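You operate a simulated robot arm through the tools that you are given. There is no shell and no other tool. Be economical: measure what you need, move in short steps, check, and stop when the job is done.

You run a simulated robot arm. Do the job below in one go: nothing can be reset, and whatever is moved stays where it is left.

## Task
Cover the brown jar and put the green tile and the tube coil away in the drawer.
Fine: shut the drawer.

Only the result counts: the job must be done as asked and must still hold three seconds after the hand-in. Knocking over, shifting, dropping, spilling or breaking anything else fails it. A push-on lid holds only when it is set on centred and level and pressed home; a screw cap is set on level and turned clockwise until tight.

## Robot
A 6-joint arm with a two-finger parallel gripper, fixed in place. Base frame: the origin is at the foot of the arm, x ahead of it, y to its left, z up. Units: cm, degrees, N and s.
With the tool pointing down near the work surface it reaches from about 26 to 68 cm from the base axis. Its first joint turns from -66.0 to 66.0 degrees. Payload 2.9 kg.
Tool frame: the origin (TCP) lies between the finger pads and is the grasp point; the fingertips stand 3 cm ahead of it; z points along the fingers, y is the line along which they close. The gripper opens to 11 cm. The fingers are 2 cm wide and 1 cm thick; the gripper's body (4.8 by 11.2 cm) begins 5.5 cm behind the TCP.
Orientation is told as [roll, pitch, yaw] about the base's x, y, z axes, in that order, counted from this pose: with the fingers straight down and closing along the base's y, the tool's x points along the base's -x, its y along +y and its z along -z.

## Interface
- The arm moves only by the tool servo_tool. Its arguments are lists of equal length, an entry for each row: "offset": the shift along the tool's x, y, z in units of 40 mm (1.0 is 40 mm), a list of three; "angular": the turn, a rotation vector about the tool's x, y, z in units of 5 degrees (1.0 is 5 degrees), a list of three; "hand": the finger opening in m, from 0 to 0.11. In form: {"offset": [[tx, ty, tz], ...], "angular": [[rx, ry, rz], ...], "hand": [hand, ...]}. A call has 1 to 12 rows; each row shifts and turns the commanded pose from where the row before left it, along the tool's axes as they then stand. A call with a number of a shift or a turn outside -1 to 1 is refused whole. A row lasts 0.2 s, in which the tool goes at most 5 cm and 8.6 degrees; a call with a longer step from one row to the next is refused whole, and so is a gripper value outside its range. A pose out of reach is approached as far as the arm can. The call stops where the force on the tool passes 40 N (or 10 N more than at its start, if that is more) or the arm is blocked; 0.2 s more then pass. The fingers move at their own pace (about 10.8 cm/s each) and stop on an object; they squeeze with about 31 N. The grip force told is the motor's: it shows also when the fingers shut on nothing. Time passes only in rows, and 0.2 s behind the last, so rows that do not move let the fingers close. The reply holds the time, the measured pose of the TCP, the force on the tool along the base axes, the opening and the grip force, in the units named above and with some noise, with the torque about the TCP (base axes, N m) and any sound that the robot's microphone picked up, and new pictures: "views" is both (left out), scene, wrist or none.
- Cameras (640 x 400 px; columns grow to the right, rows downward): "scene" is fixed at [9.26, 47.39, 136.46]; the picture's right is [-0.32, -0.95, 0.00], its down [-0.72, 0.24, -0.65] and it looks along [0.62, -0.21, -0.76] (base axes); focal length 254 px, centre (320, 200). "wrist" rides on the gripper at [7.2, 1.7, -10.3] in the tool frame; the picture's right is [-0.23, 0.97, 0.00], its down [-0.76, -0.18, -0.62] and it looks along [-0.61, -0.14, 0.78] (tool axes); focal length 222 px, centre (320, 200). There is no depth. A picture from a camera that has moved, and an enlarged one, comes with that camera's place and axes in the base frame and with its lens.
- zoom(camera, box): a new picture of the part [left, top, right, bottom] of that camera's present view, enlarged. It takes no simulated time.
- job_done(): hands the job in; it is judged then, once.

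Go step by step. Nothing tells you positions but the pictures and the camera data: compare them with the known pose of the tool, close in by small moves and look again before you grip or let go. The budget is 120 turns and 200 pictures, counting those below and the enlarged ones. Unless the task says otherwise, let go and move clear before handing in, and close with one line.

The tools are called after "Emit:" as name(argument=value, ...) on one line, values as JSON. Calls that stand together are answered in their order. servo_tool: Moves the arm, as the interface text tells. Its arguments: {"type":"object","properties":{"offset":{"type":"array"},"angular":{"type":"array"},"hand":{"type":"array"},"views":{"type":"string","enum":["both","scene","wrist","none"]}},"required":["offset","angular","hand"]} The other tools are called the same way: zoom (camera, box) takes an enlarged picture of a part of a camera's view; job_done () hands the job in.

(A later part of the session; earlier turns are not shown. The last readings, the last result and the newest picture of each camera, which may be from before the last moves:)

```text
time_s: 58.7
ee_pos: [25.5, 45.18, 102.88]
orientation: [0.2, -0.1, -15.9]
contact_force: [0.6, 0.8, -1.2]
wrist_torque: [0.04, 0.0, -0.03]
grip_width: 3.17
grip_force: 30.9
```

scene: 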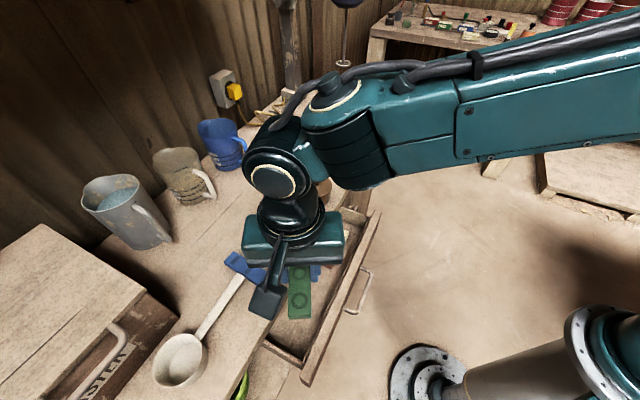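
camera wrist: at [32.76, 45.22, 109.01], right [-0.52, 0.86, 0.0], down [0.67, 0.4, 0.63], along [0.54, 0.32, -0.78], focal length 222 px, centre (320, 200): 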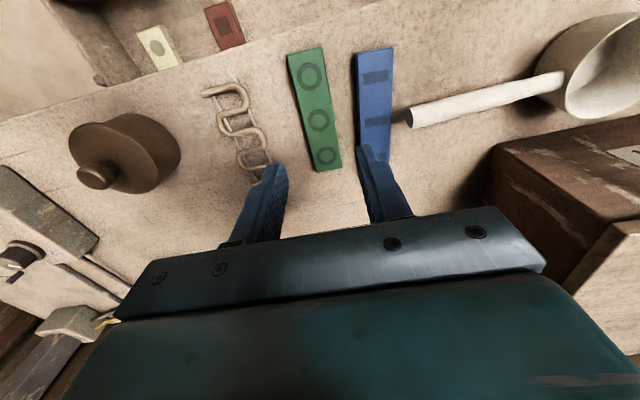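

Emit:
servo_tool(offset=[[0, 0, 0], [0, 0, 0], [0, 0, 0], [0, 0, 0], [0, 0, 0], [0, 0, 0], [0, 0, 0], [0, 0, 0], [0, 0, 0]], angular=[[0, 0, 0.97], [0, 0, 0.97], [0, 0, 0.97], [0, 0, 0.97], [0, 0, 0.97], [0, 0, 0.97], [-1, 0, 0], [-1, 0, 0], [-1, 0, 0]], hand=[0.02, 0.02, 0.02, 0.02, 0.02, 0.02, 0.02, 0.02, 0.02])

Emit:
zoom(camera="scene", box=[230, 200, 390, 390])

```text
time_s: 60.7
ee_pos: [25.32, 45.29, 102.92]
orientation: [15.3, 0.0, -44.9]
contact_force: [0.6, 0.6, -2.4]
wrist_torque: [0.02, 0.0, 0.01]
grip_width: 3.13
grip_force: 30.8
camera wrist: at [19.49, 49.64, 113.34], right [0.82, 0.51, 0.26], down [0.3, -0.78, 0.55], along [0.48, -0.38, -0.79], focal length 222 px, centre (320, 200)
```

scene: 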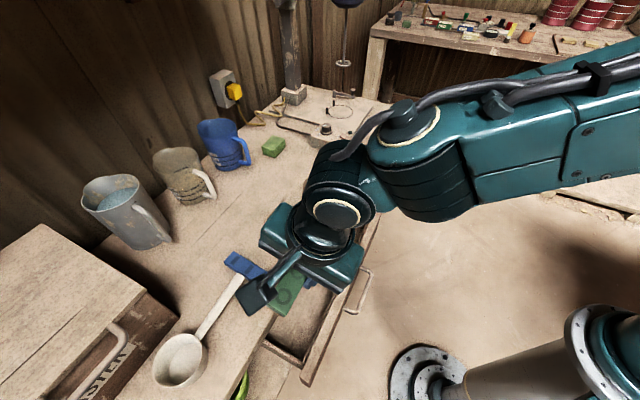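
wrist: 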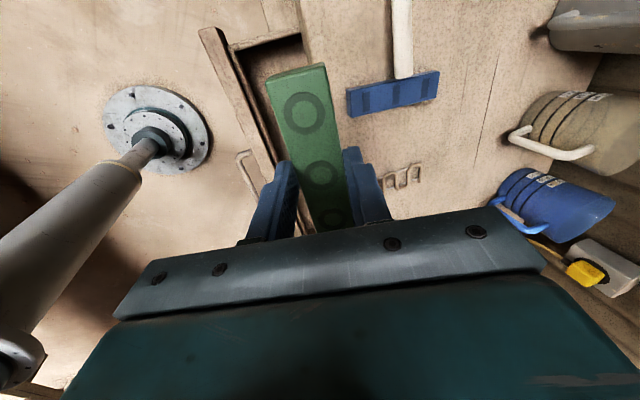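

```text
2.11 times, centred on (310, 295) of scene
camera zoom: at [9.26, 47.39, 136.46], right [-0.32, -0.95, 0.0], down [-0.72, 0.24, -0.65], along [0.62, -0.21, -0.76], focal length 535 px, centre (341, 0)
```

zoom: 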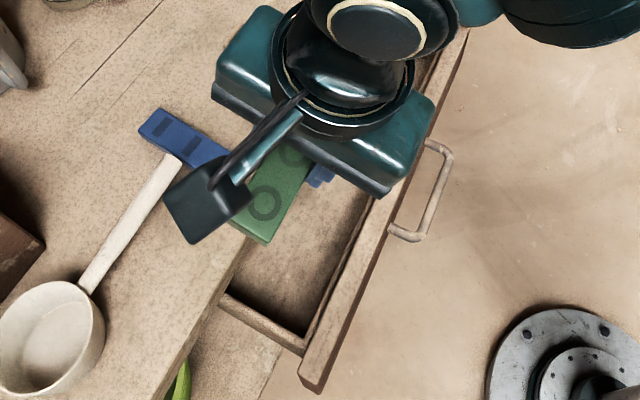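

Oriented correctly. Descending vertically to just above bench level.

Emit:
servo_tool(offset=[[0, -0.194, 0.7245], [0, -0.194, 0.7245], [0, -0.194, 0.7245], [0, -0.194, 0.7245]], angular=[[0, 0, 0], [0, 0, 0], [0, 0, 0], [0, 0, 0]], hand=[0.02, 0.02, 0.02, 0.02], views="none")

Emit:
zoom(camera="scene", box=[230, 220, 390, 390])

Emit:
zoom(camera="wrist", box=[200, 0, 420, 230])

```text
time_s: 61.7
ee_pos: [25.46, 45.21, 90.73]
orientation: [15.2, 0.1, -44.9]
contact_force: [-0.2, 0.7, -1.0]
wrist_torque: [0.01, 0.01, 0.01]
grip_width: 3.13
grip_force: 31.0
```

```text
2.35 times, centred on (310, 305) of scene
camera zoom: at [9.26, 47.39, 136.46], right [-0.32, -0.95, 0.0], down [-0.72, 0.24, -0.65], along [0.62, -0.21, -0.76], focal length 598 px, centre (344, -47)
```

zoom: 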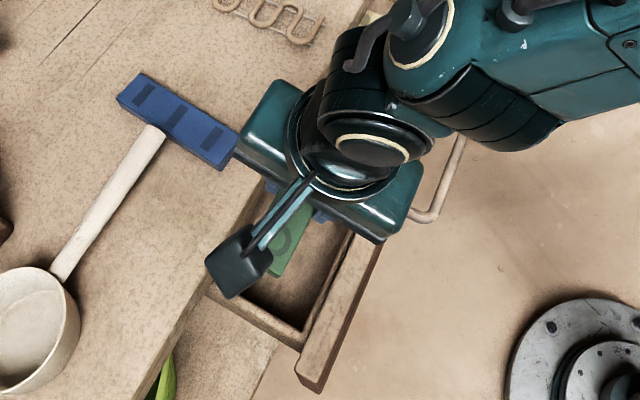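

```text
1.74 times, centred on (310, 115) of wrist
camera zoom: at [19.48, 49.6, 101.31], right [0.82, 0.51, 0.26], down [0.3, -0.77, 0.55], along [0.48, -0.38, -0.79], focal length 386 px, centre (337, 348)
```

zoom: 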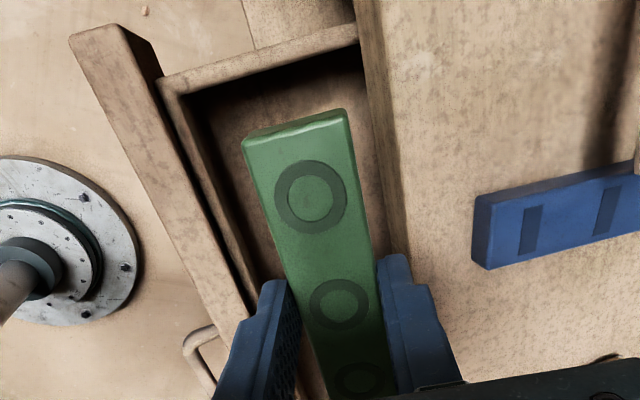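

Clearances look good on both sides. Lowering into the drawer.

Emit:
servo_tool(offset=[[0, -0.165, 0.616], [0, -0.165, 0.616], [0, -0.165, 0.616], [0, -0.165, 0.616], [0, 0, 0]], angular=[[0, 0, 0], [0, 0, 0], [0, 0, 0], [0, 0, 0], [0, 0, 0]], hand=[0.02, 0.02, 0.02, 0.02, 0.02], views="none")

Emit:
zoom(camera="scene", box=[230, 220, 390, 390])

Emit:
zoom(camera="wrist", box=[200, 0, 420, 230])

```text
time_s: 62.9
ee_pos: [25.57, 45.2, 80.71]
orientation: [15.2, 0.0, -44.9]
contact_force: [-0.8, 0.1, -0.9]
wrist_torque: [0.01, -0.01, 0.0]
grip_width: 3.12
grip_force: 31.4
```

```text
2.35 times, centred on (310, 305) of scene
camera zoom: at [9.26, 47.39, 136.46], right [-0.32, -0.95, 0.0], down [-0.72, 0.24, -0.65], along [0.62, -0.21, -0.76], focal length 598 px, centre (344, -47)
```

zoom: 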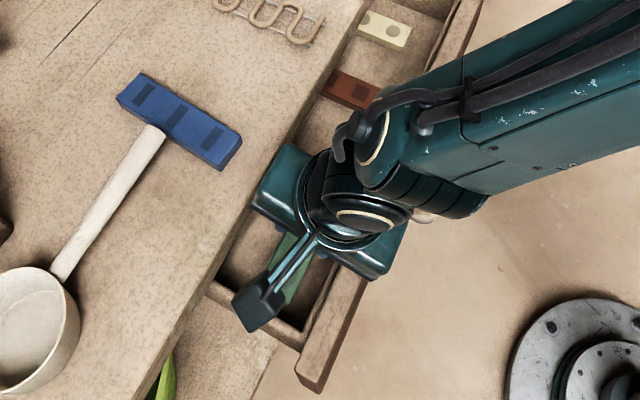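

```text
1.74 times, centred on (310, 115) of wrist
camera zoom: at [19.56, 49.69, 91.18], right [0.82, 0.51, 0.26], down [0.3, -0.78, 0.55], along [0.48, -0.38, -0.79], focal length 386 px, centre (337, 348)
```

zoom: 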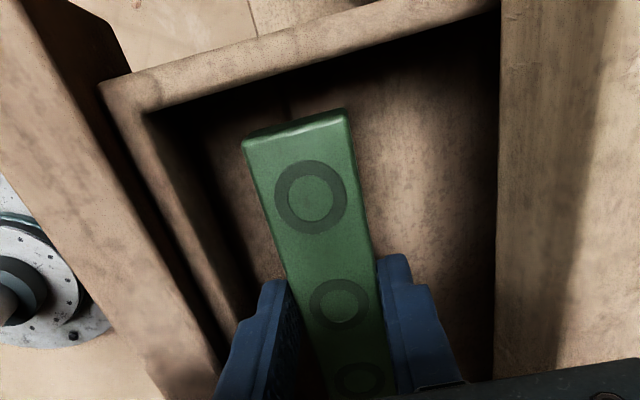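

Emit:
servo_tool(offset=[[0, -0.032, 0.121], [0, -0.032, 0.121], [0, -0.032, 0.121], [0, -0.032, 0.121], [0, 0, 0]], angular=[[0, 0, 0], [0, 0, 0], [0, 0, 0], [0, 0, 0], [0, 0, 0]], hand=[0.02, 0.02, 0.02, 0.02, 0.02], views="none")

Emit:
zoom(camera="scene", box=[270, 260, 350, 350])

Emit:
zoom(camera="wrist", box=[200, 0, 420, 230])

```text
time_s: 64.1
ee_pos: [25.39, 45.22, 78.73]
orientation: [15.2, 0.1, -44.9]
contact_force: [0.0, 0.6, -1.6]
wrist_torque: [0.03, 0.02, -0.02]
grip_width: 3.1
grip_force: 30.8
```

```text
4.44 times, centred on (310, 305) of scene
camera zoom: at [9.26, 47.39, 136.46], right [-0.32, -0.95, 0.0], down [-0.72, 0.24, -0.65], along [0.62, -0.21, -0.76], focal length 1130 px, centre (364, -267)
```

zoom: 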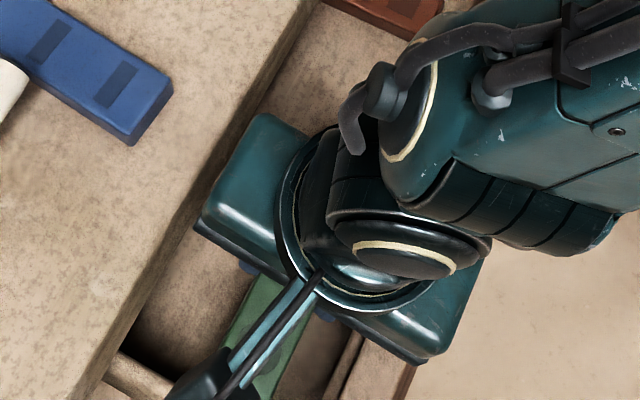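

```text
1.74 times, centred on (310, 115) of wrist
camera zoom: at [19.52, 49.65, 89.18], right [0.82, 0.51, 0.25], down [0.3, -0.77, 0.56], along [0.48, -0.38, -0.79], focal length 386 px, centre (337, 348)
```

zoom: 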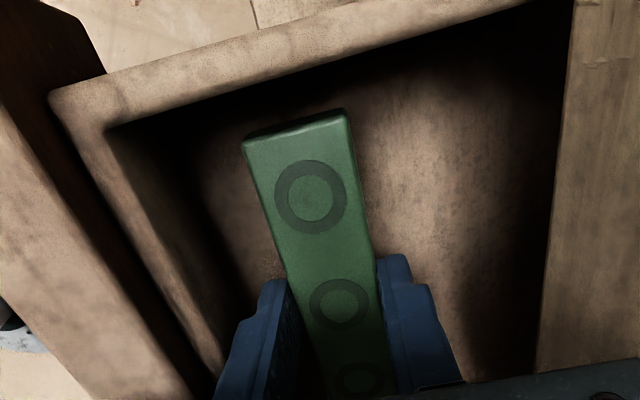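

Emit:
servo_tool(offset=[[0, -0.016, 0.06], [0, -0.016, 0.06], [0, 0, 0]], angular=[[0, 0, 0], [0, 0, 0], [0, 0, 0]], hand=[0.02, 0.02, 0.02], views="none")

Emit:
zoom(camera="wrist", box=[100, 50, 420, 300])

```text
time_s: 64.9
ee_pos: [25.58, 45.24, 78.27]
orientation: [15.2, 0.0, -44.9]
contact_force: [0.1, -0.5, -1.9]
wrist_torque: [-0.03, 0.05, 0.0]
grip_width: 3.11
grip_force: 30.9
```

```text
1.60 times, centred on (260, 175) of wrist
camera zoom: at [19.54, 49.7, 88.7], right [0.82, 0.51, 0.26], down [0.3, -0.77, 0.55], along [0.48, -0.38, -0.79], focal length 355 px, centre (416, 240)
```

zoom: 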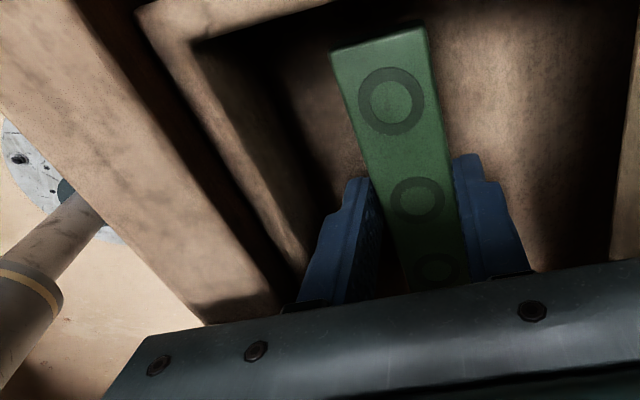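

The tile is just above the floor. Releasing gently and withdrawing along the vertical.

Emit:
servo_tool(offset=[[0, 0, 0], [0, 0, 0], [0, 0, 0], [0, 0.065, -0.242], [0, 0.13, -0.483], [0, 0.194, -0.7245], [0, 0.194, -0.7245], [0, 0.194, -0.7245]], angular=[[0, 0, 0], [0, 0, 0], [0, 0, 0], [0, 0, 0], [0, 0, 0], [0, 0, 0], [0, 0, 0], [0, 0, 0]], hand=[0.036, 0.042, 0.042, 0.042, 0.042, 0.042, 0.042, 0.042], views="wrist")

Emit:
zoom(camera="wrist", box=[200, 0, 420, 230])

```text
time_s: 66.7
ee_pos: [25.39, 45.38, 90.13]
orientation: [15.2, 0.0, -44.9]
contact_force: [0.1, 0.2, 0.4]
wrist_torque: [-0.01, 0.02, 0.0]
grip_width: 4.21
grip_force: 0.0
camera wrist: at [19.48, 49.7, 100.71], right [0.82, 0.51, 0.25], down [0.3, -0.77, 0.55], along [0.48, -0.38, -0.79], focal length 222 px, centre (320, 200)
```

wrist: 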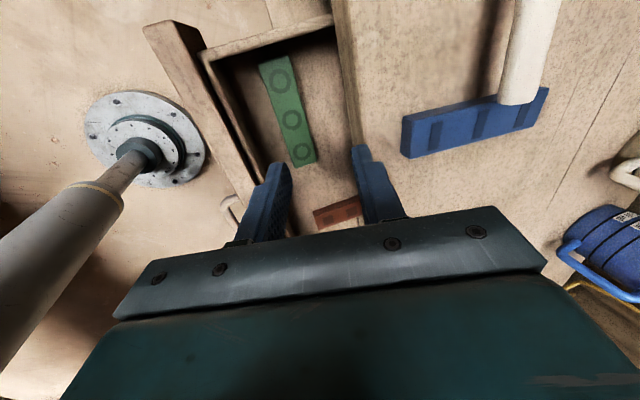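

```text
1.74 times, centred on (310, 115) of wrist
camera zoom: at [19.48, 49.7, 100.71], right [0.82, 0.51, 0.25], down [0.3, -0.77, 0.55], along [0.48, -0.38, -0.79], focal length 386 px, centre (337, 348)
```

zoom: 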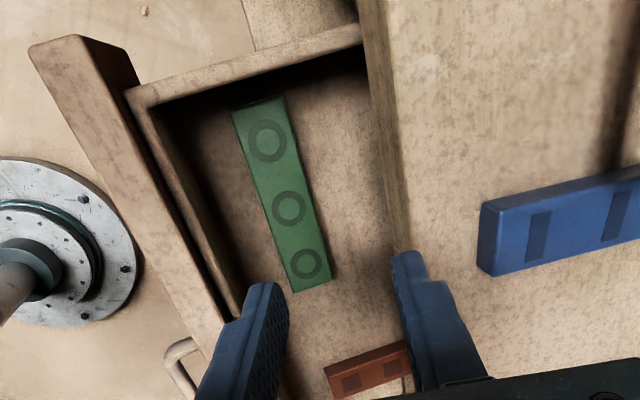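

The tile lies flat in the drawer. Now for the coil: rising, straightening and turning back to yaw 44.5°.

Emit:
servo_tool(offset=[[0, 0, -0.9], [0, 0, -0.9], [0, 0, -0.9], [0, 0, -0.6], [0, 0, 0], [0, 0, 0], [0, 0, 0], [0, 0, 0], [0, 0, 0], [0, 0, 0], [0, 0, 0], [0, 0, 0]], angular=[[1, 0, 0], [1, 0, 0], [1.0, 0, 0], [0.04, 0, 0], [0, 0, -1], [0, 0, -1], [0, 0, -1], [0, 0, -1], [0, 0, -1], [0, 0, -1], [0, 0, -1], [0, 0, -1]], hand=[0.06, 0.06, 0.06, 0.06, 0.06, 0.06, 0.06, 0.06, 0.06, 0.06, 0.06, 0.06], views="none")

Emit:
servo_tool(offset=[[0, 0, 0], [0, 0, 0], [0, 0, 0], [0, 0, 0], [0, 0, 0], [0, 0, 0], [0, 0, 0], [0, 0, 0], [0, 0, 0], [0, 0, 0]], angular=[[0, 0, -0.99], [0, 0, -0.99], [0, 0, -0.99], [0, 0, -0.99], [0, 0, -0.99], [0, 0, -0.99], [0, 0, -0.99], [0, 0, -0.99], [0, 0, -0.99], [0, 0, -0.99]], hand=[0.06, 0.06, 0.06, 0.06, 0.06, 0.06, 0.06, 0.06, 0.06, 0.06], views="scene")

Emit:
zoom(camera="scene", box=[250, 195, 320, 250])

```text
time_s: 69.3
ee_pos: [24.22, 43.91, 103.21]
orientation: [-0.1, -0.1, -4.9]
contact_force: [-0.1, 0.3, -0.8]
wrist_torque: [-0.03, 0.0, 0.04]
grip_width: 6.01
grip_force: 0.0
```

```text
time_s: 71.5
ee_pos: [24.27, 43.92, 103.31]
orientation: [0.0, -0.1, 44.7]
contact_force: [0.3, -0.1, 0.3]
wrist_torque: [-0.01, 0.01, -0.01]
grip_width: 5.99
grip_force: 0.1
```

scene: 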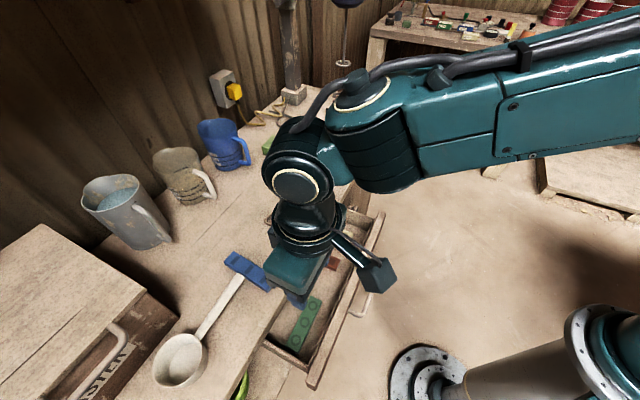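

```text
7.27 times, centred on (285, 222) of scene
camera zoom: at [9.26, 47.39, 136.46], right [-0.32, -0.95, 0.0], down [-0.72, 0.24, -0.65], along [0.62, -0.21, -0.76], focal length 1849 px, centre (574, 36)
```

zoom: 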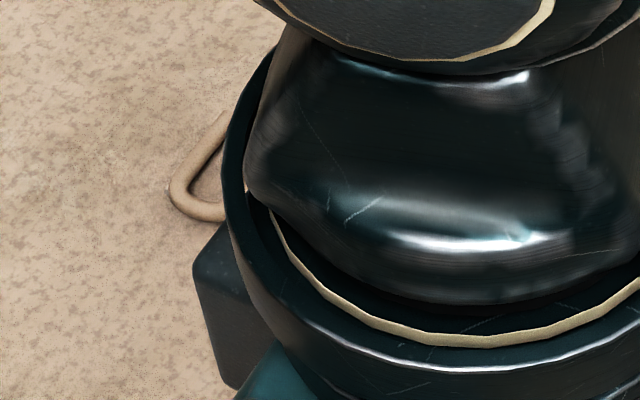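

Emit:
servo_tool(offset=[[-0.6, -0.64, 0], [-0.6, -0.64, 0], [-0.6, -0.64, 0], [-0.6, -0.64, 0], [-0.6, -0.64, 0], [-0.6, -0.64, 0], [0, 0, 0.6], [0, 0, 0.6]], angular=[[0, 0, 0], [0, 0, 0], [0, 0, 0], [0, 0, 0], [0, 0, 0], [0, 0, 0], [0, 0, 0], [0, 0, 0]], hand=[0.06, 0.06, 0.06, 0.06, 0.06, 0.06, 0.06, 0.06], views="none")

Emit:
zoom(camera="scene", box=[240, 170, 340, 260])

Emit:
zoom(camera="wrist", box=[220, 50, 420, 230])

```text
time_s: 73.3
ee_pos: [45.27, 43.16, 98.32]
orientation: [0.0, 0.1, 44.6]
contact_force: [-0.1, 0.2, 0.2]
wrist_torque: [0.0, 0.04, -0.01]
grip_width: 6.0
grip_force: 0.1
```

```text
4.44 times, centred on (290, 215) of scene
camera zoom: at [9.26, 47.39, 136.46], right [-0.32, -0.95, 0.0], down [-0.72, 0.24, -0.65], along [0.62, -0.21, -0.76], focal length 1130 px, centre (453, 133)
```

zoom: 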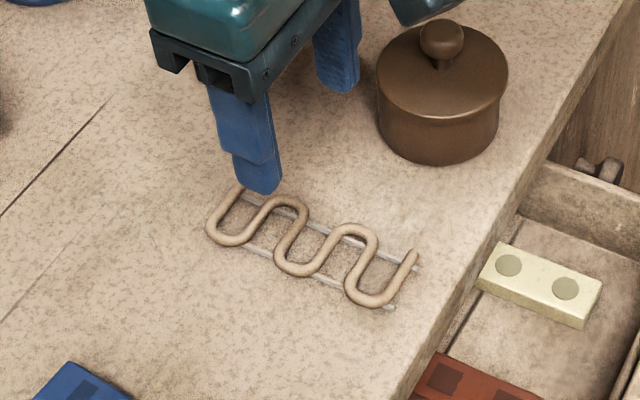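

```text
2.22 times, centred on (320, 140) of wrist
camera zoom: at [38.82, 39.3, 108.75], right [-0.52, 0.85, 0.0], down [0.67, 0.41, 0.62], along [0.53, 0.33, -0.78], focal length 494 px, centre (320, 333)
```

zoom: 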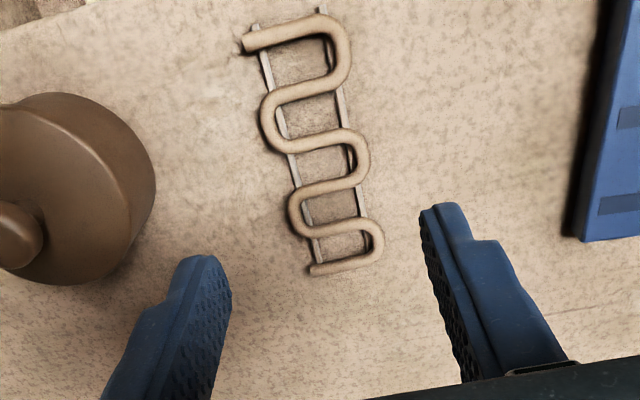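

Coil centre is about (45.7, 43.9), 4.4 cm wide and 11 cm long. I'll grip at its middle, on the right loop and left rail. Aligning and descending partway.

Emit:
servo_tool(offset=[[-0.125, 0.15, 0.4], [0, 0, 0.5], [0, 0, 0.5], [0, 0, 0.4]], angular=[[0, 0, 0], [0, 0, 0], [0, 0, 0], [0, 0, 0]], hand=[0.062, 0.062, 0.062, 0.062], views="none")

Emit:
zoom(camera="scene", box=[240, 170, 340, 260])

Emit:
zoom(camera="wrist", box=[220, 50, 420, 230])

```text
time_s: 74.3
ee_pos: [45.09, 44.0, 91.24]
orientation: [0.0, -0.1, 44.5]
contact_force: [0.7, -0.8, -0.8]
wrist_torque: [0.0, -0.01, -0.02]
grip_width: 6.18
grip_force: 0.1
```

```text
4.44 times, centred on (290, 215) of scene
camera zoom: at [9.26, 47.39, 136.46], right [-0.32, -0.95, 0.0], down [-0.72, 0.24, -0.65], along [0.62, -0.21, -0.76], focal length 1130 px, centre (453, 133)
```

zoom: 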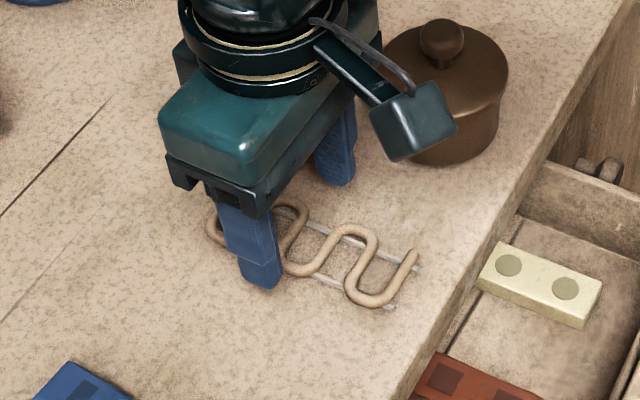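

```text
2.22 times, centred on (320, 140) of wrist
camera zoom: at [38.73, 40.08, 101.6], right [-0.52, 0.85, 0.0], down [0.67, 0.41, 0.62], along [0.53, 0.33, -0.78], focal length 494 px, centre (320, 333)
```

zoom: 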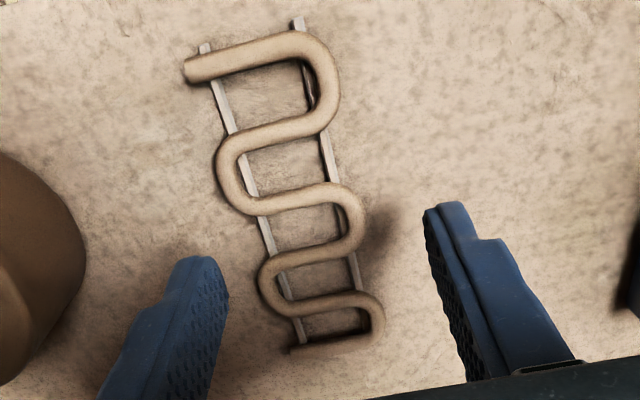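

Lined up with the middle loop. Descending to just above the bench and closing.

Emit:
servo_tool(offset=[[0, -0.04, 0.3], [0, 0, 0.3], [0, 0, 0.14], [0, 0, 0], [0, 0, 0], [0, 0, 0], [0, 0, 0]], angular=[[0, 0, 0], [0, 0, 0], [0, 0, 0], [0, 0, 0], [0, 0, 0], [0, 0, 0], [0, 0, 0]], hand=[0.062, 0.062, 0.062, 0.062, 0.04, 0.025, 0.025], views="none")

Emit:
zoom(camera="wrist", box=[220, 50, 420, 230])

```text
time_s: 75.9
ee_pos: [45.22, 43.83, 88.29]
orientation: [0.0, 0.0, 44.6]
contact_force: [-1.0, 0.0, -0.2]
wrist_torque: [0.0, -0.02, 0.0]
grip_width: 4.44
grip_force: 30.9
```

```text
2.22 times, centred on (320, 140) of wrist
camera zoom: at [38.85, 39.97, 98.69], right [-0.52, 0.85, 0.0], down [0.67, 0.41, 0.62], along [0.53, 0.33, -0.78], focal length 494 px, centre (320, 333)
```

zoom: 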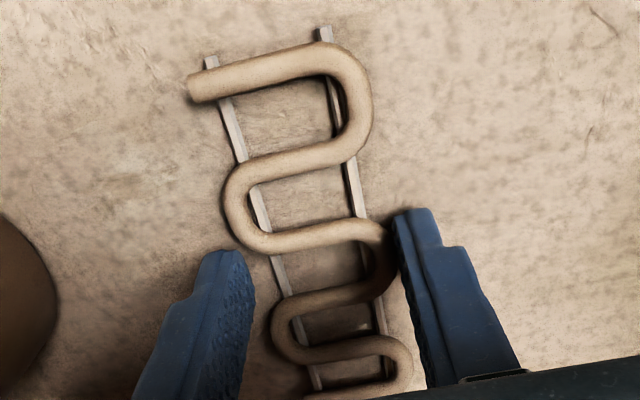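

The grip holds at the coil's full width of 4.4 cm. Lifting to test.

Emit:
servo_tool(offset=[[0, 0, -0.25], [0, 0, -0.5], [0, 0, -0.5], [0, 0, 0]], angular=[[0, 0, 0], [0, 0, 0], [0, 0, 0], [0, 0, 0]], hand=[0.025, 0.025, 0.025, 0.025], views="none")

Emit:
zoom(camera="wrist", box=[220, 50, 420, 230])

Emit:
zoom(camera="scene", box=[240, 170, 340, 260])

```text
time_s: 76.9
ee_pos: [45.33, 43.77, 93.29]
orientation: [0.0, 0.0, 44.6]
contact_force: [0.2, 0.4, -0.3]
wrist_torque: [0.0, -0.01, 0.03]
grip_width: 4.5
grip_force: 31.3
```

```text
2.22 times, centred on (320, 140) of wrist
camera zoom: at [38.86, 39.96, 103.7], right [-0.52, 0.85, 0.0], down [0.67, 0.41, 0.62], along [0.53, 0.33, -0.78], focal length 494 px, centre (320, 333)
```

zoom: 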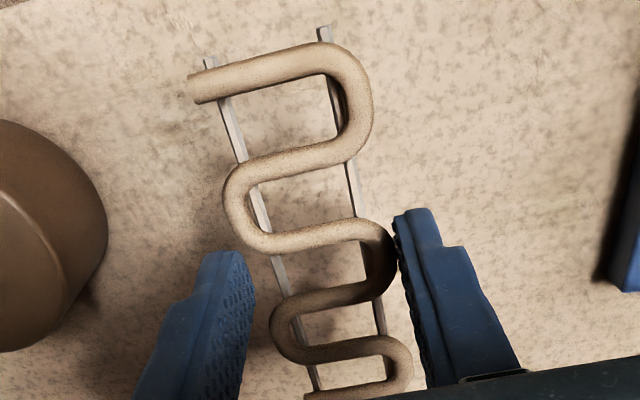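

```text
4.44 times, centred on (290, 215) of scene
camera zoom: at [9.26, 47.39, 136.46], right [-0.32, -0.95, 0.0], down [-0.72, 0.24, -0.65], along [0.62, -0.21, -0.76], focal length 1130 px, centre (453, 133)
```

zoom: 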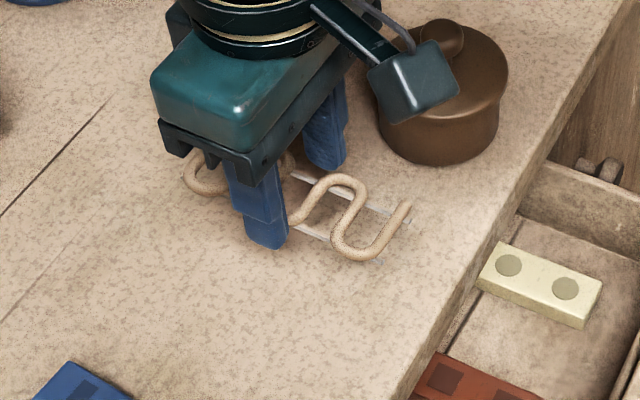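

The coil is held. Lifting and moving over the drawer.

Emit:
servo_tool(offset=[[0, 0, -0.8], [0, 0, -0.8], [0, 0, -0.8], [0.638, 0.742, 0], [0.638, 0.742, 0], [0.638, 0.742, 0], [0.638, 0.742, 0], [0.638, 0.742, 0], [0, 0, 0], [0, 0, 0], [0, 0, 0], [0, 0, 0]], angular=[[0, 0, 0], [0, 0, 0], [0, 0, 0], [0, 0, 0], [0, 0, 0], [0, 0, 0], [0, 0, 0], [0, 0, 0], [0, 0, 1], [0, 0, 1], [0, 0, 1], [0, 0, 1]], hand=[0.025, 0.025, 0.025, 0.025, 0.025, 0.025, 0.025, 0.025, 0.025, 0.025, 0.025, 0.025], views="none")

Emit:
servo_tool(offset=[[0, 0, 0], [0, 0, 0], [0, 0, 0], [0, 0, 0], [0, 0, 0], [0, 0, 0], [0, 0, 0], [0, 0, 0], [0, 0, 0], [0, 0, 0], [0, 0, 0], [0, 0, 0]], angular=[[0, 0, 1], [0, 0, 1], [0, 0, 1], [0, 0, 1], [0, 0, 1], [0, 0, 1], [0, 0, 1], [0, 0, 1], [0, 0, 1], [0, 0, 1], [0, 0, 1], [0, 0, 1]], hand=[0.025, 0.025, 0.025, 0.025, 0.025, 0.025, 0.025, 0.025, 0.025, 0.025, 0.025, 0.025], views="none")

Emit:
servo_tool(offset=[[0, 0, 0], [0, 0, 0], [0, 0, 0], [0, 0, 0], [0, 0, 0]], angular=[[0, 0, 0.96], [0, 0, 0.96], [-1, 0, 0], [-1, 0, 0], [-1, 0, 0]], hand=[0.025, 0.025, 0.025, 0.025, 0.025])

```text
time_s: 79.5
ee_pos: [25.76, 45.45, 102.9]
orientation: [0.0, 0.0, 24.4]
contact_force: [0.1, 0.9, 0.3]
wrist_torque: [0.03, 0.0, 0.0]
grip_width: 4.44
grip_force: 31.2
```

```text
time_s: 82.1
ee_pos: [25.75, 45.31, 102.92]
orientation: [0.1, 0.0, -35.5]
contact_force: [1.0, 0.0, 0.8]
wrist_torque: [-0.01, -0.03, 0.04]
grip_width: 4.47
grip_force: 30.7
```

```text
time_s: 83.3
ee_pos: [25.73, 45.24, 102.83]
orientation: [15.0, 0.0, -45.0]
contact_force: [-0.8, 0.2, -0.4]
wrist_torque: [-0.02, 0.02, -0.01]
grip_width: 4.49
grip_force: 31.2
camera wrist: at [19.81, 49.74, 113.31], right [0.83, 0.5, 0.25], down [0.3, -0.77, 0.56], along [0.48, -0.38, -0.79], focal length 222 px, centre (320, 200)
```

scene: 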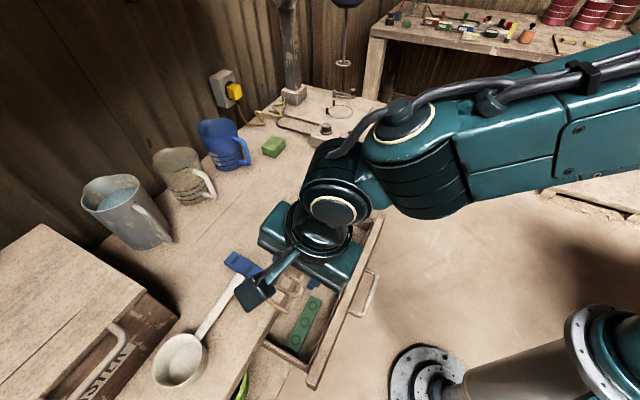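
wrist: 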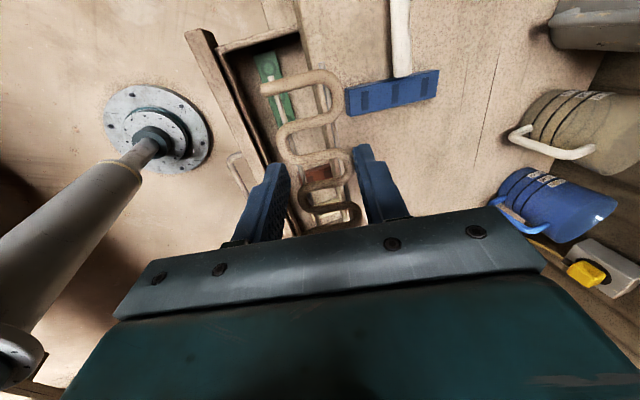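

Descending to just above the drawer, with a look on the way.

Emit:
servo_tool(offset=[[0, -0.194, 0.7245], [0, -0.194, 0.7245], [0, -0.194, 0.7245], [0, -0.194, 0.7245], [0, -0.1, 0.37]], angular=[[0, 0, 0], [0, 0, 0], [0, 0, 0], [0, 0, 0], [0, 0, 0]], hand=[0.025, 0.025, 0.025, 0.025, 0.025], views="none")

Emit:
zoom(camera="wrist", box=[160, 0, 440, 230])

Emit:
zoom(camera="scene", box=[230, 220, 390, 390])

```text
time_s: 84.5
ee_pos: [25.64, 45.37, 89.29]
orientation: [15.0, 0.0, -45.0]
contact_force: [0.2, 0.3, 0.8]
wrist_torque: [-0.02, 0.01, 0.01]
grip_width: 4.48
grip_force: 30.8
```

```text
1.74 times, centred on (300, 115) of wrist
camera zoom: at [19.84, 49.82, 99.82], right [0.83, 0.5, 0.25], down [0.3, -0.77, 0.56], along [0.48, -0.38, -0.79], focal length 386 px, centre (355, 348)
```

zoom: 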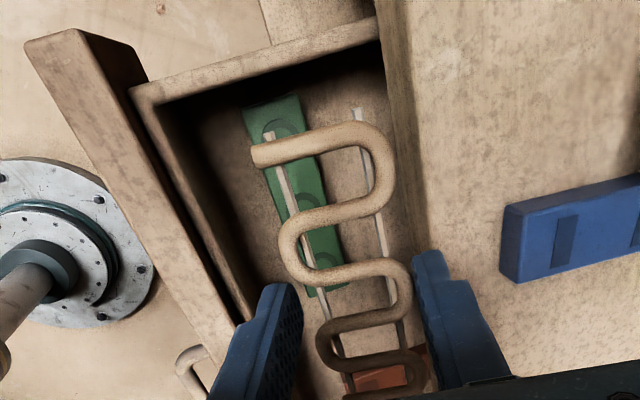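

```text
2.35 times, centred on (310, 305) of scene
camera zoom: at [9.26, 47.39, 136.46], right [-0.32, -0.95, 0.0], down [-0.72, 0.24, -0.65], along [0.62, -0.21, -0.76], focal length 598 px, centre (344, -47)
```

zoom: 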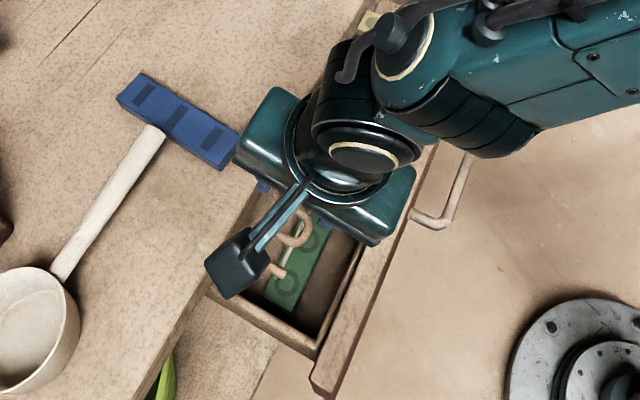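

Clear of both edges. Lowering to just above the tile.

Emit:
servo_tool(offset=[[0, -0.1425, 0.531], [0, -0.1425, 0.531], [0, -0.1425, 0.531], [0, -0.1425, 0.531], [0, 0, 0]], angular=[[0, 0, 0], [0, 0, 0], [0, 0, 0], [0, 0, 0], [0, 0, 0]], hand=[0.025, 0.025, 0.025, 0.025, 0.025], views="none")

Emit:
zoom(camera="wrist", box=[160, 0, 440, 230])

```text
time_s: 85.7
ee_pos: [25.54, 45.38, 80.56]
orientation: [15.0, -0.1, -44.9]
contact_force: [0.1, 0.7, -0.3]
wrist_torque: [-0.02, 0.01, -0.05]
grip_width: 4.5
grip_force: 31.4
```

```text
1.74 times, centred on (300, 115) of wrist
camera zoom: at [19.75, 49.79, 91.05], right [0.83, 0.5, 0.25], down [0.3, -0.77, 0.56], along [0.48, -0.38, -0.79], focal length 386 px, centre (355, 348)
```

zoom: 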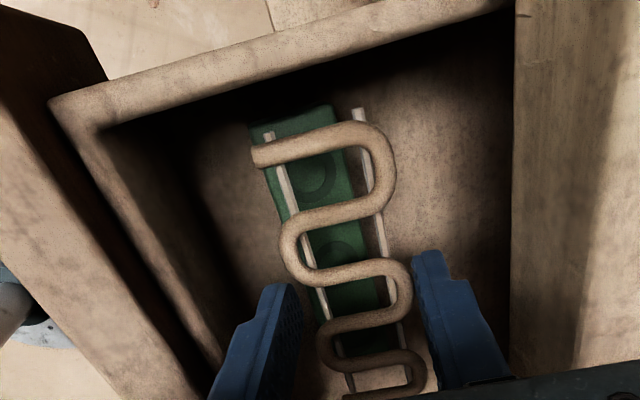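

Centred over the tile. A little lower, then release gently.

Emit:
servo_tool(offset=[[0, -0.013, 0.048], [0, -0.013, 0.048], [0, 0, 0], [0, 0, 0], [0, 0, 0]], angular=[[0, 0, 0], [0, 0, 0], [0, 0, 0], [0, 0, 0], [0, 0, 0]], hand=[0.025, 0.025, 0.025, 0.049, 0.051], views="none")

Emit:
zoom(camera="wrist", box=[160, 0, 440, 230])

```text
time_s: 86.9
ee_pos: [25.66, 45.29, 80.21]
orientation: [15.0, -0.1, -45.0]
contact_force: [-1.0, -0.2, -0.5]
wrist_torque: [-0.03, 0.02, -0.01]
grip_width: 5.12
grip_force: 0.0
```

```text
1.74 times, centred on (300, 115) of wrist
camera zoom: at [19.77, 49.8, 90.66], right [0.83, 0.5, 0.25], down [0.3, -0.77, 0.56], along [0.48, -0.38, -0.79], focal length 386 px, centre (355, 348)
```

zoom: 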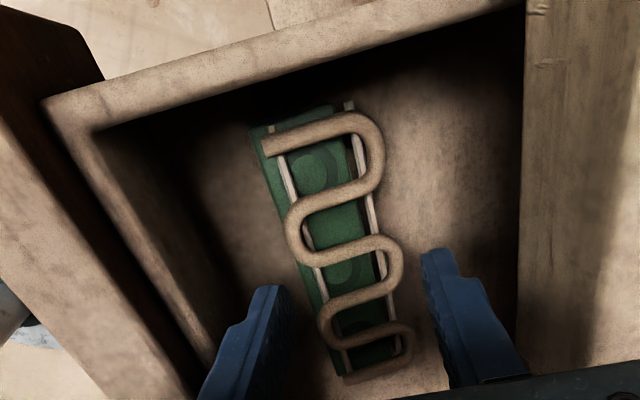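

The coil rests on the tile. Withdrawing upward and checking.

Emit:
servo_tool(offset=[[0, 0.065, -0.242], [0, 0.13, -0.483], [0, 0.194, -0.7245], [0, 0.194, -0.7245], [0, 0.194, -0.7245], [0, 0.194, -0.7245]], angular=[[0, 0, 0], [0, 0, 0], [0, 0, 0], [0, 0, 0], [0, 0, 0], [0, 0, 0]], hand=[0.051, 0.051, 0.051, 0.051, 0.051, 0.051], views="none")

Emit:
zoom(camera="wrist", box=[160, 0, 440, 230])

```text
time_s: 88.3
ee_pos: [25.73, 45.35, 95.15]
orientation: [15.0, 0.0, -45.0]
contact_force: [0.4, 0.3, -0.7]
wrist_torque: [-0.01, -0.01, -0.04]
grip_width: 5.11
grip_force: 0.0
```

```text
1.74 times, centred on (300, 115) of wrist
camera zoom: at [19.8, 49.83, 105.64], right [0.83, 0.51, 0.25], down [0.3, -0.77, 0.56], along [0.48, -0.38, -0.79], focal length 386 px, centre (355, 348)
```

zoom: 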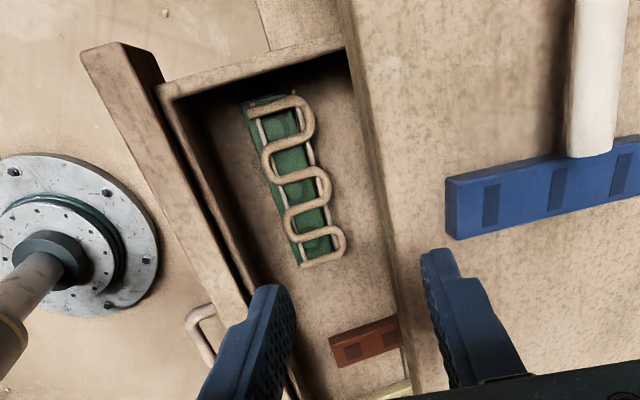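

Both items are in the drawer, and the other contents are untouched. Now to close it: I'll move back to the handle, starting with a 30° tilt above it.

Emit:
servo_tool(offset=[[-0.62, -0.584, -0.156], [-0.62, -0.584, -0.156], [-0.62, -0.584, -0.156], [-0.62, -0.584, -0.156], [-0.62, -0.584, -0.156], [0, 0, 0], [0, 0, 0], [0, 0, 0]], angular=[[0, 0, 0], [0, 0, 0], [0, 0, 0], [0, 0, 0], [0, 0, 0], [-1, 0, 0], [-1, 0, 0], [-1, 0, 0]], hand=[0.03, 0.03, 0.03, 0.03, 0.03, 0.03, 0.03, 0.03])

Emit:
zoom(camera="wrist", box=[200, 20, 400, 200])

Emit:
zoom(camera="scene", box=[320, 230, 420, 330])

```text
time_s: 90.1
ee_pos: [25.92, 28.0, 95.17]
orientation: [30.1, 0.0, -45.0]
contact_force: [0.0, 0.1, 0.0]
wrist_torque: [0.0, 0.02, 0.04]
grip_width: 3.0
grip_force: 0.0
camera wrist: at [18.12, 30.61, 105.01], right [0.76, 0.44, 0.49], down [0.21, -0.87, 0.45], along [0.62, -0.24, -0.75], focal length 222 px, centre (320, 200)
```

scene: 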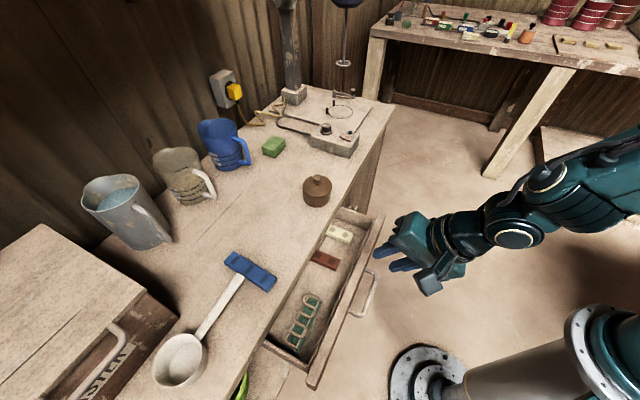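
wrist: 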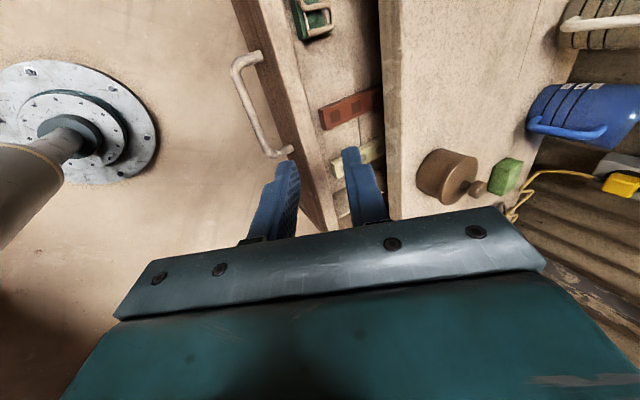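

```text
2.22 times, centred on (300, 110) of wrist
camera zoom: at [18.12, 30.61, 105.01], right [0.76, 0.44, 0.49], down [0.21, -0.87, 0.45], along [0.62, -0.24, -0.75], focal length 494 px, centre (364, 400)
```

zoom: 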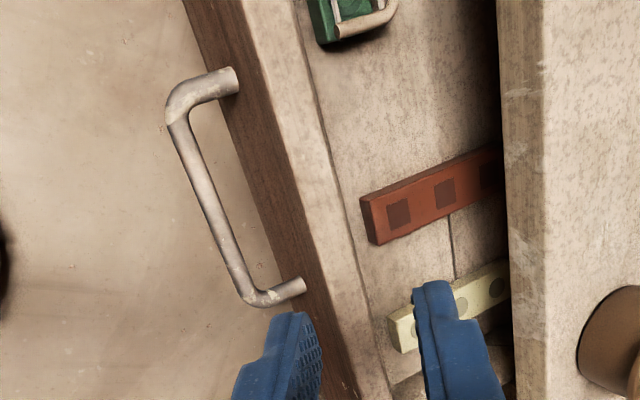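

```text
4.00 times, centred on (370, 280) of scene
camera zoom: at [9.26, 47.39, 136.46], right [-0.32, -0.95, 0.0], down [-0.72, 0.24, -0.65], along [0.62, -0.21, -0.76], focal length 1017 px, centre (120, -120)
```

zoom: 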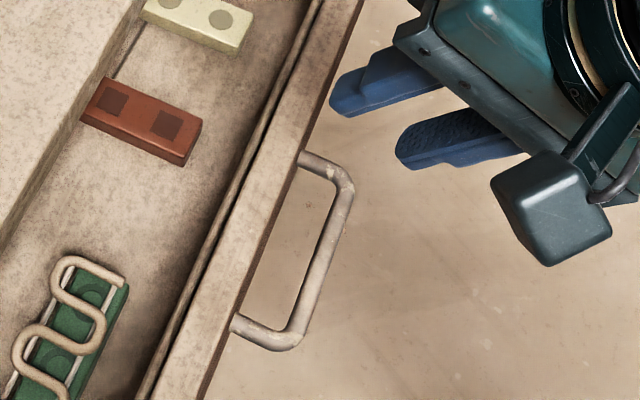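

I'll push the front panel shut with closed fingertips rather than grip. Lowering in front of the panel, above the bar.

Emit:
servo_tool(offset=[[0.094, -0.355, 0.676], [0.094, -0.355, 0.676], [0.094, -0.355, 0.676], [0.094, -0.355, 0.676], [0, 0, 0]], angular=[[0, 0, 0], [0, 0, 0], [0, 0, 0], [0, 0, 0], [0, 0, 0]], hand=[0, 0, 0, 0, 0], views="none")

Emit:
zoom(camera="wrist", box=[200, 20, 440, 220])

Emit:
zoom(camera="scene", box=[320, 230, 420, 330])

```text
time_s: 91.3
ee_pos: [25.24, 29.35, 82.87]
orientation: [30.0, -0.1, -44.9]
contact_force: [-1.2, -0.5, -0.5]
wrist_torque: [0.0, 0.0, 0.01]
grip_width: 0.0
grip_force: 31.0
```

```text
2.00 times, centred on (320, 120) of wrist
camera zoom: at [17.39, 32.0, 92.82], right [0.76, 0.44, 0.49], down [0.21, -0.87, 0.45], along [0.62, -0.24, -0.75], focal length 444 px, centre (320, 360)
```

zoom: 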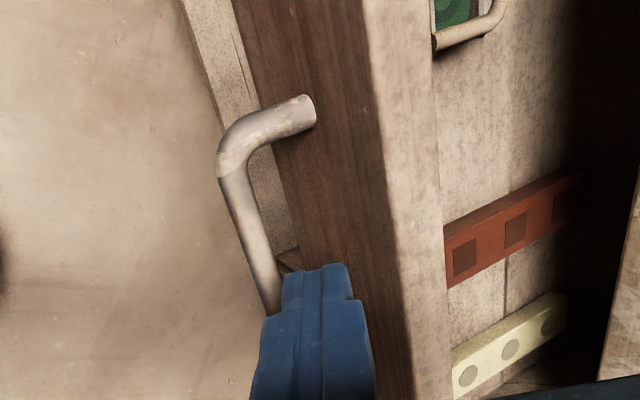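

```text
4.00 times, centred on (370, 280) of scene
camera zoom: at [9.26, 47.39, 136.46], right [-0.32, -0.95, 0.0], down [-0.72, 0.24, -0.65], along [0.62, -0.21, -0.76], focal length 1017 px, centre (120, -120)
```

zoom: 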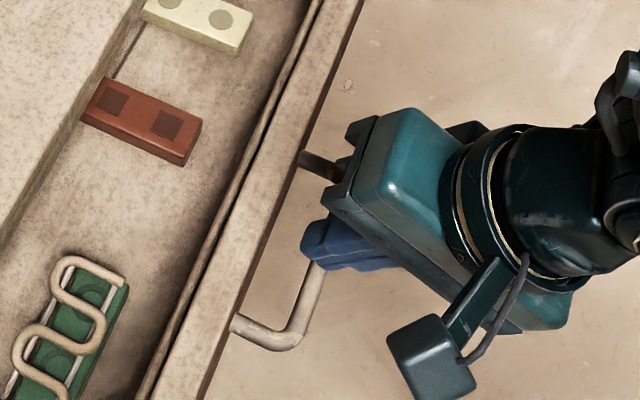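

Fingertips are just in front of the panel above the bar. Pushing in slowly.

Emit:
servo_tool(offset=[[0, 0.13, 0.075], [0, 0.13, 0.075], [0, 0.13, 0.075], [0, 0.13, 0.075], [0, 0.15, 0.0866], [0, 0.173, 0.1], [0, 0.173, 0.1], [0, 0.173, 0.1], [0, 0.173, 0.1], [0, 0.15, 0.0866], [0, 0.1, 0.0577]], angular=[[0, 0, 0], [0, 0, 0], [0, 0, 0], [0, 0, 0], [0, 0, 0], [0, 0, 0], [0, 0, 0], [0, 0, 0], [0, 0, 0], [0, 0, 0], [0, 0, 0]], hand=[0, 0, 0, 0, 0, 0, 0, 0, 0, 0, 0], views="scene")

Emit:
zoom(camera="wrist", box=[200, 20, 440, 220])

```text
time_s: 93.7
ee_pos: [30.42, 34.65, 82.96]
orientation: [30.0, 0.0, -45.1]
contact_force: [-0.4, -0.1, 0.3]
wrist_torque: [0.0, 0.0, 0.01]
grip_width: 0.0
grip_force: 31.0
```

scene: 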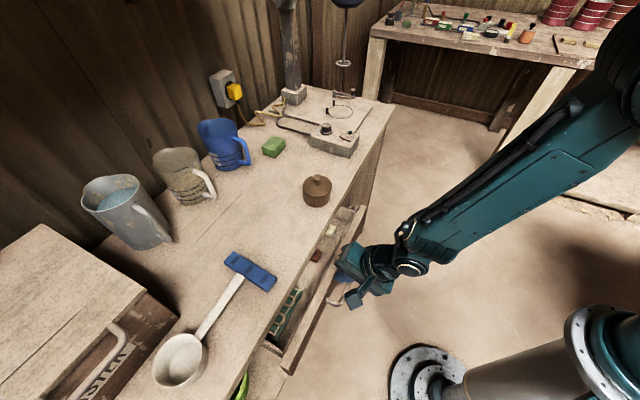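

```text
2.00 times, centred on (320, 120) of wrist
camera zoom: at [22.67, 37.25, 92.8], right [0.76, 0.44, 0.49], down [0.21, -0.87, 0.45], along [0.62, -0.24, -0.75], focal length 444 px, centre (320, 360)
```

zoom: 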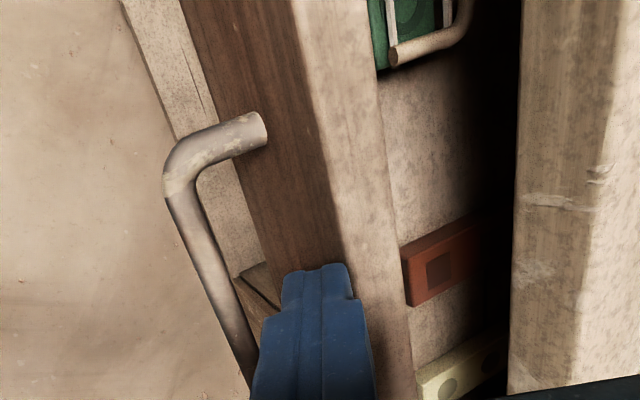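

Closing smoothly with items staying put. Continuing 5 cm.

Emit:
servo_tool(offset=[[0, 0.1, 0.0577], [0, 0.15, 0.0866], [0, 0.16, 0.0924], [0, 0.16, 0.0924], [0, 0.16, 0.0924], [0, 0.15, 0.0866], [0, 0.13, 0.075], [0, 0.08, 0.046]], angular=[[0, 0, 0], [0, 0, 0], [0, 0, 0], [0, 0, 0], [0, 0, 0], [0, 0, 0], [0, 0, 0], [0, 0, 0]], hand=[0, 0, 0, 0, 0, 0, 0, 0], views="none")

Emit:
zoom(camera="wrist", box=[200, 20, 500, 220])

Emit:
zoom(camera="scene", box=[250, 210, 390, 360])

```text
time_s: 95.5
ee_pos: [33.92, 38.33, 82.95]
orientation: [30.1, 0.0, -45.0]
contact_force: [-0.2, -0.4, 0.6]
wrist_torque: [-0.02, -0.01, 0.01]
grip_width: 0.01
grip_force: 31.3
```

```text
2.00 times, centred on (350, 120) of wrist
camera zoom: at [26.22, 40.86, 92.78], right [0.76, 0.44, 0.49], down [0.21, -0.87, 0.45], along [0.62, -0.24, -0.75], focal length 444 px, centre (260, 360)
```

zoom: 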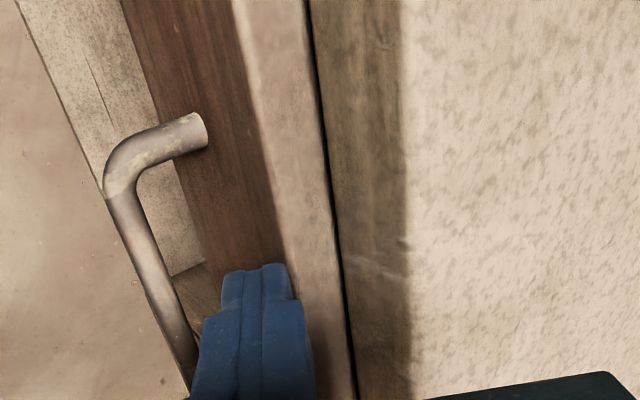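

```text
2.67 times, centred on (320, 285) of scene
camera zoom: at [9.26, 47.39, 136.46], right [-0.32, -0.95, 0.0], down [-0.72, 0.24, -0.65], along [0.62, -0.21, -0.76], focal length 678 px, centre (320, -27)
```

zoom: 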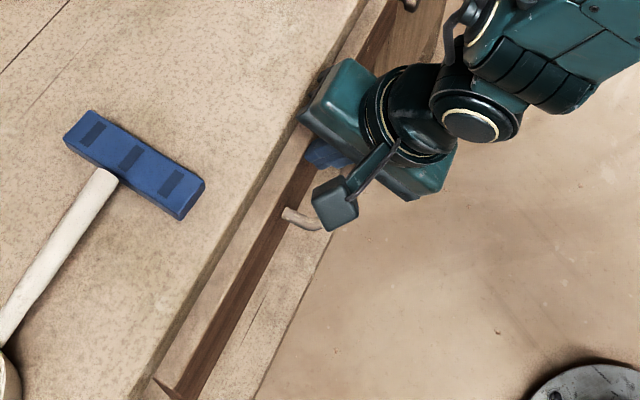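

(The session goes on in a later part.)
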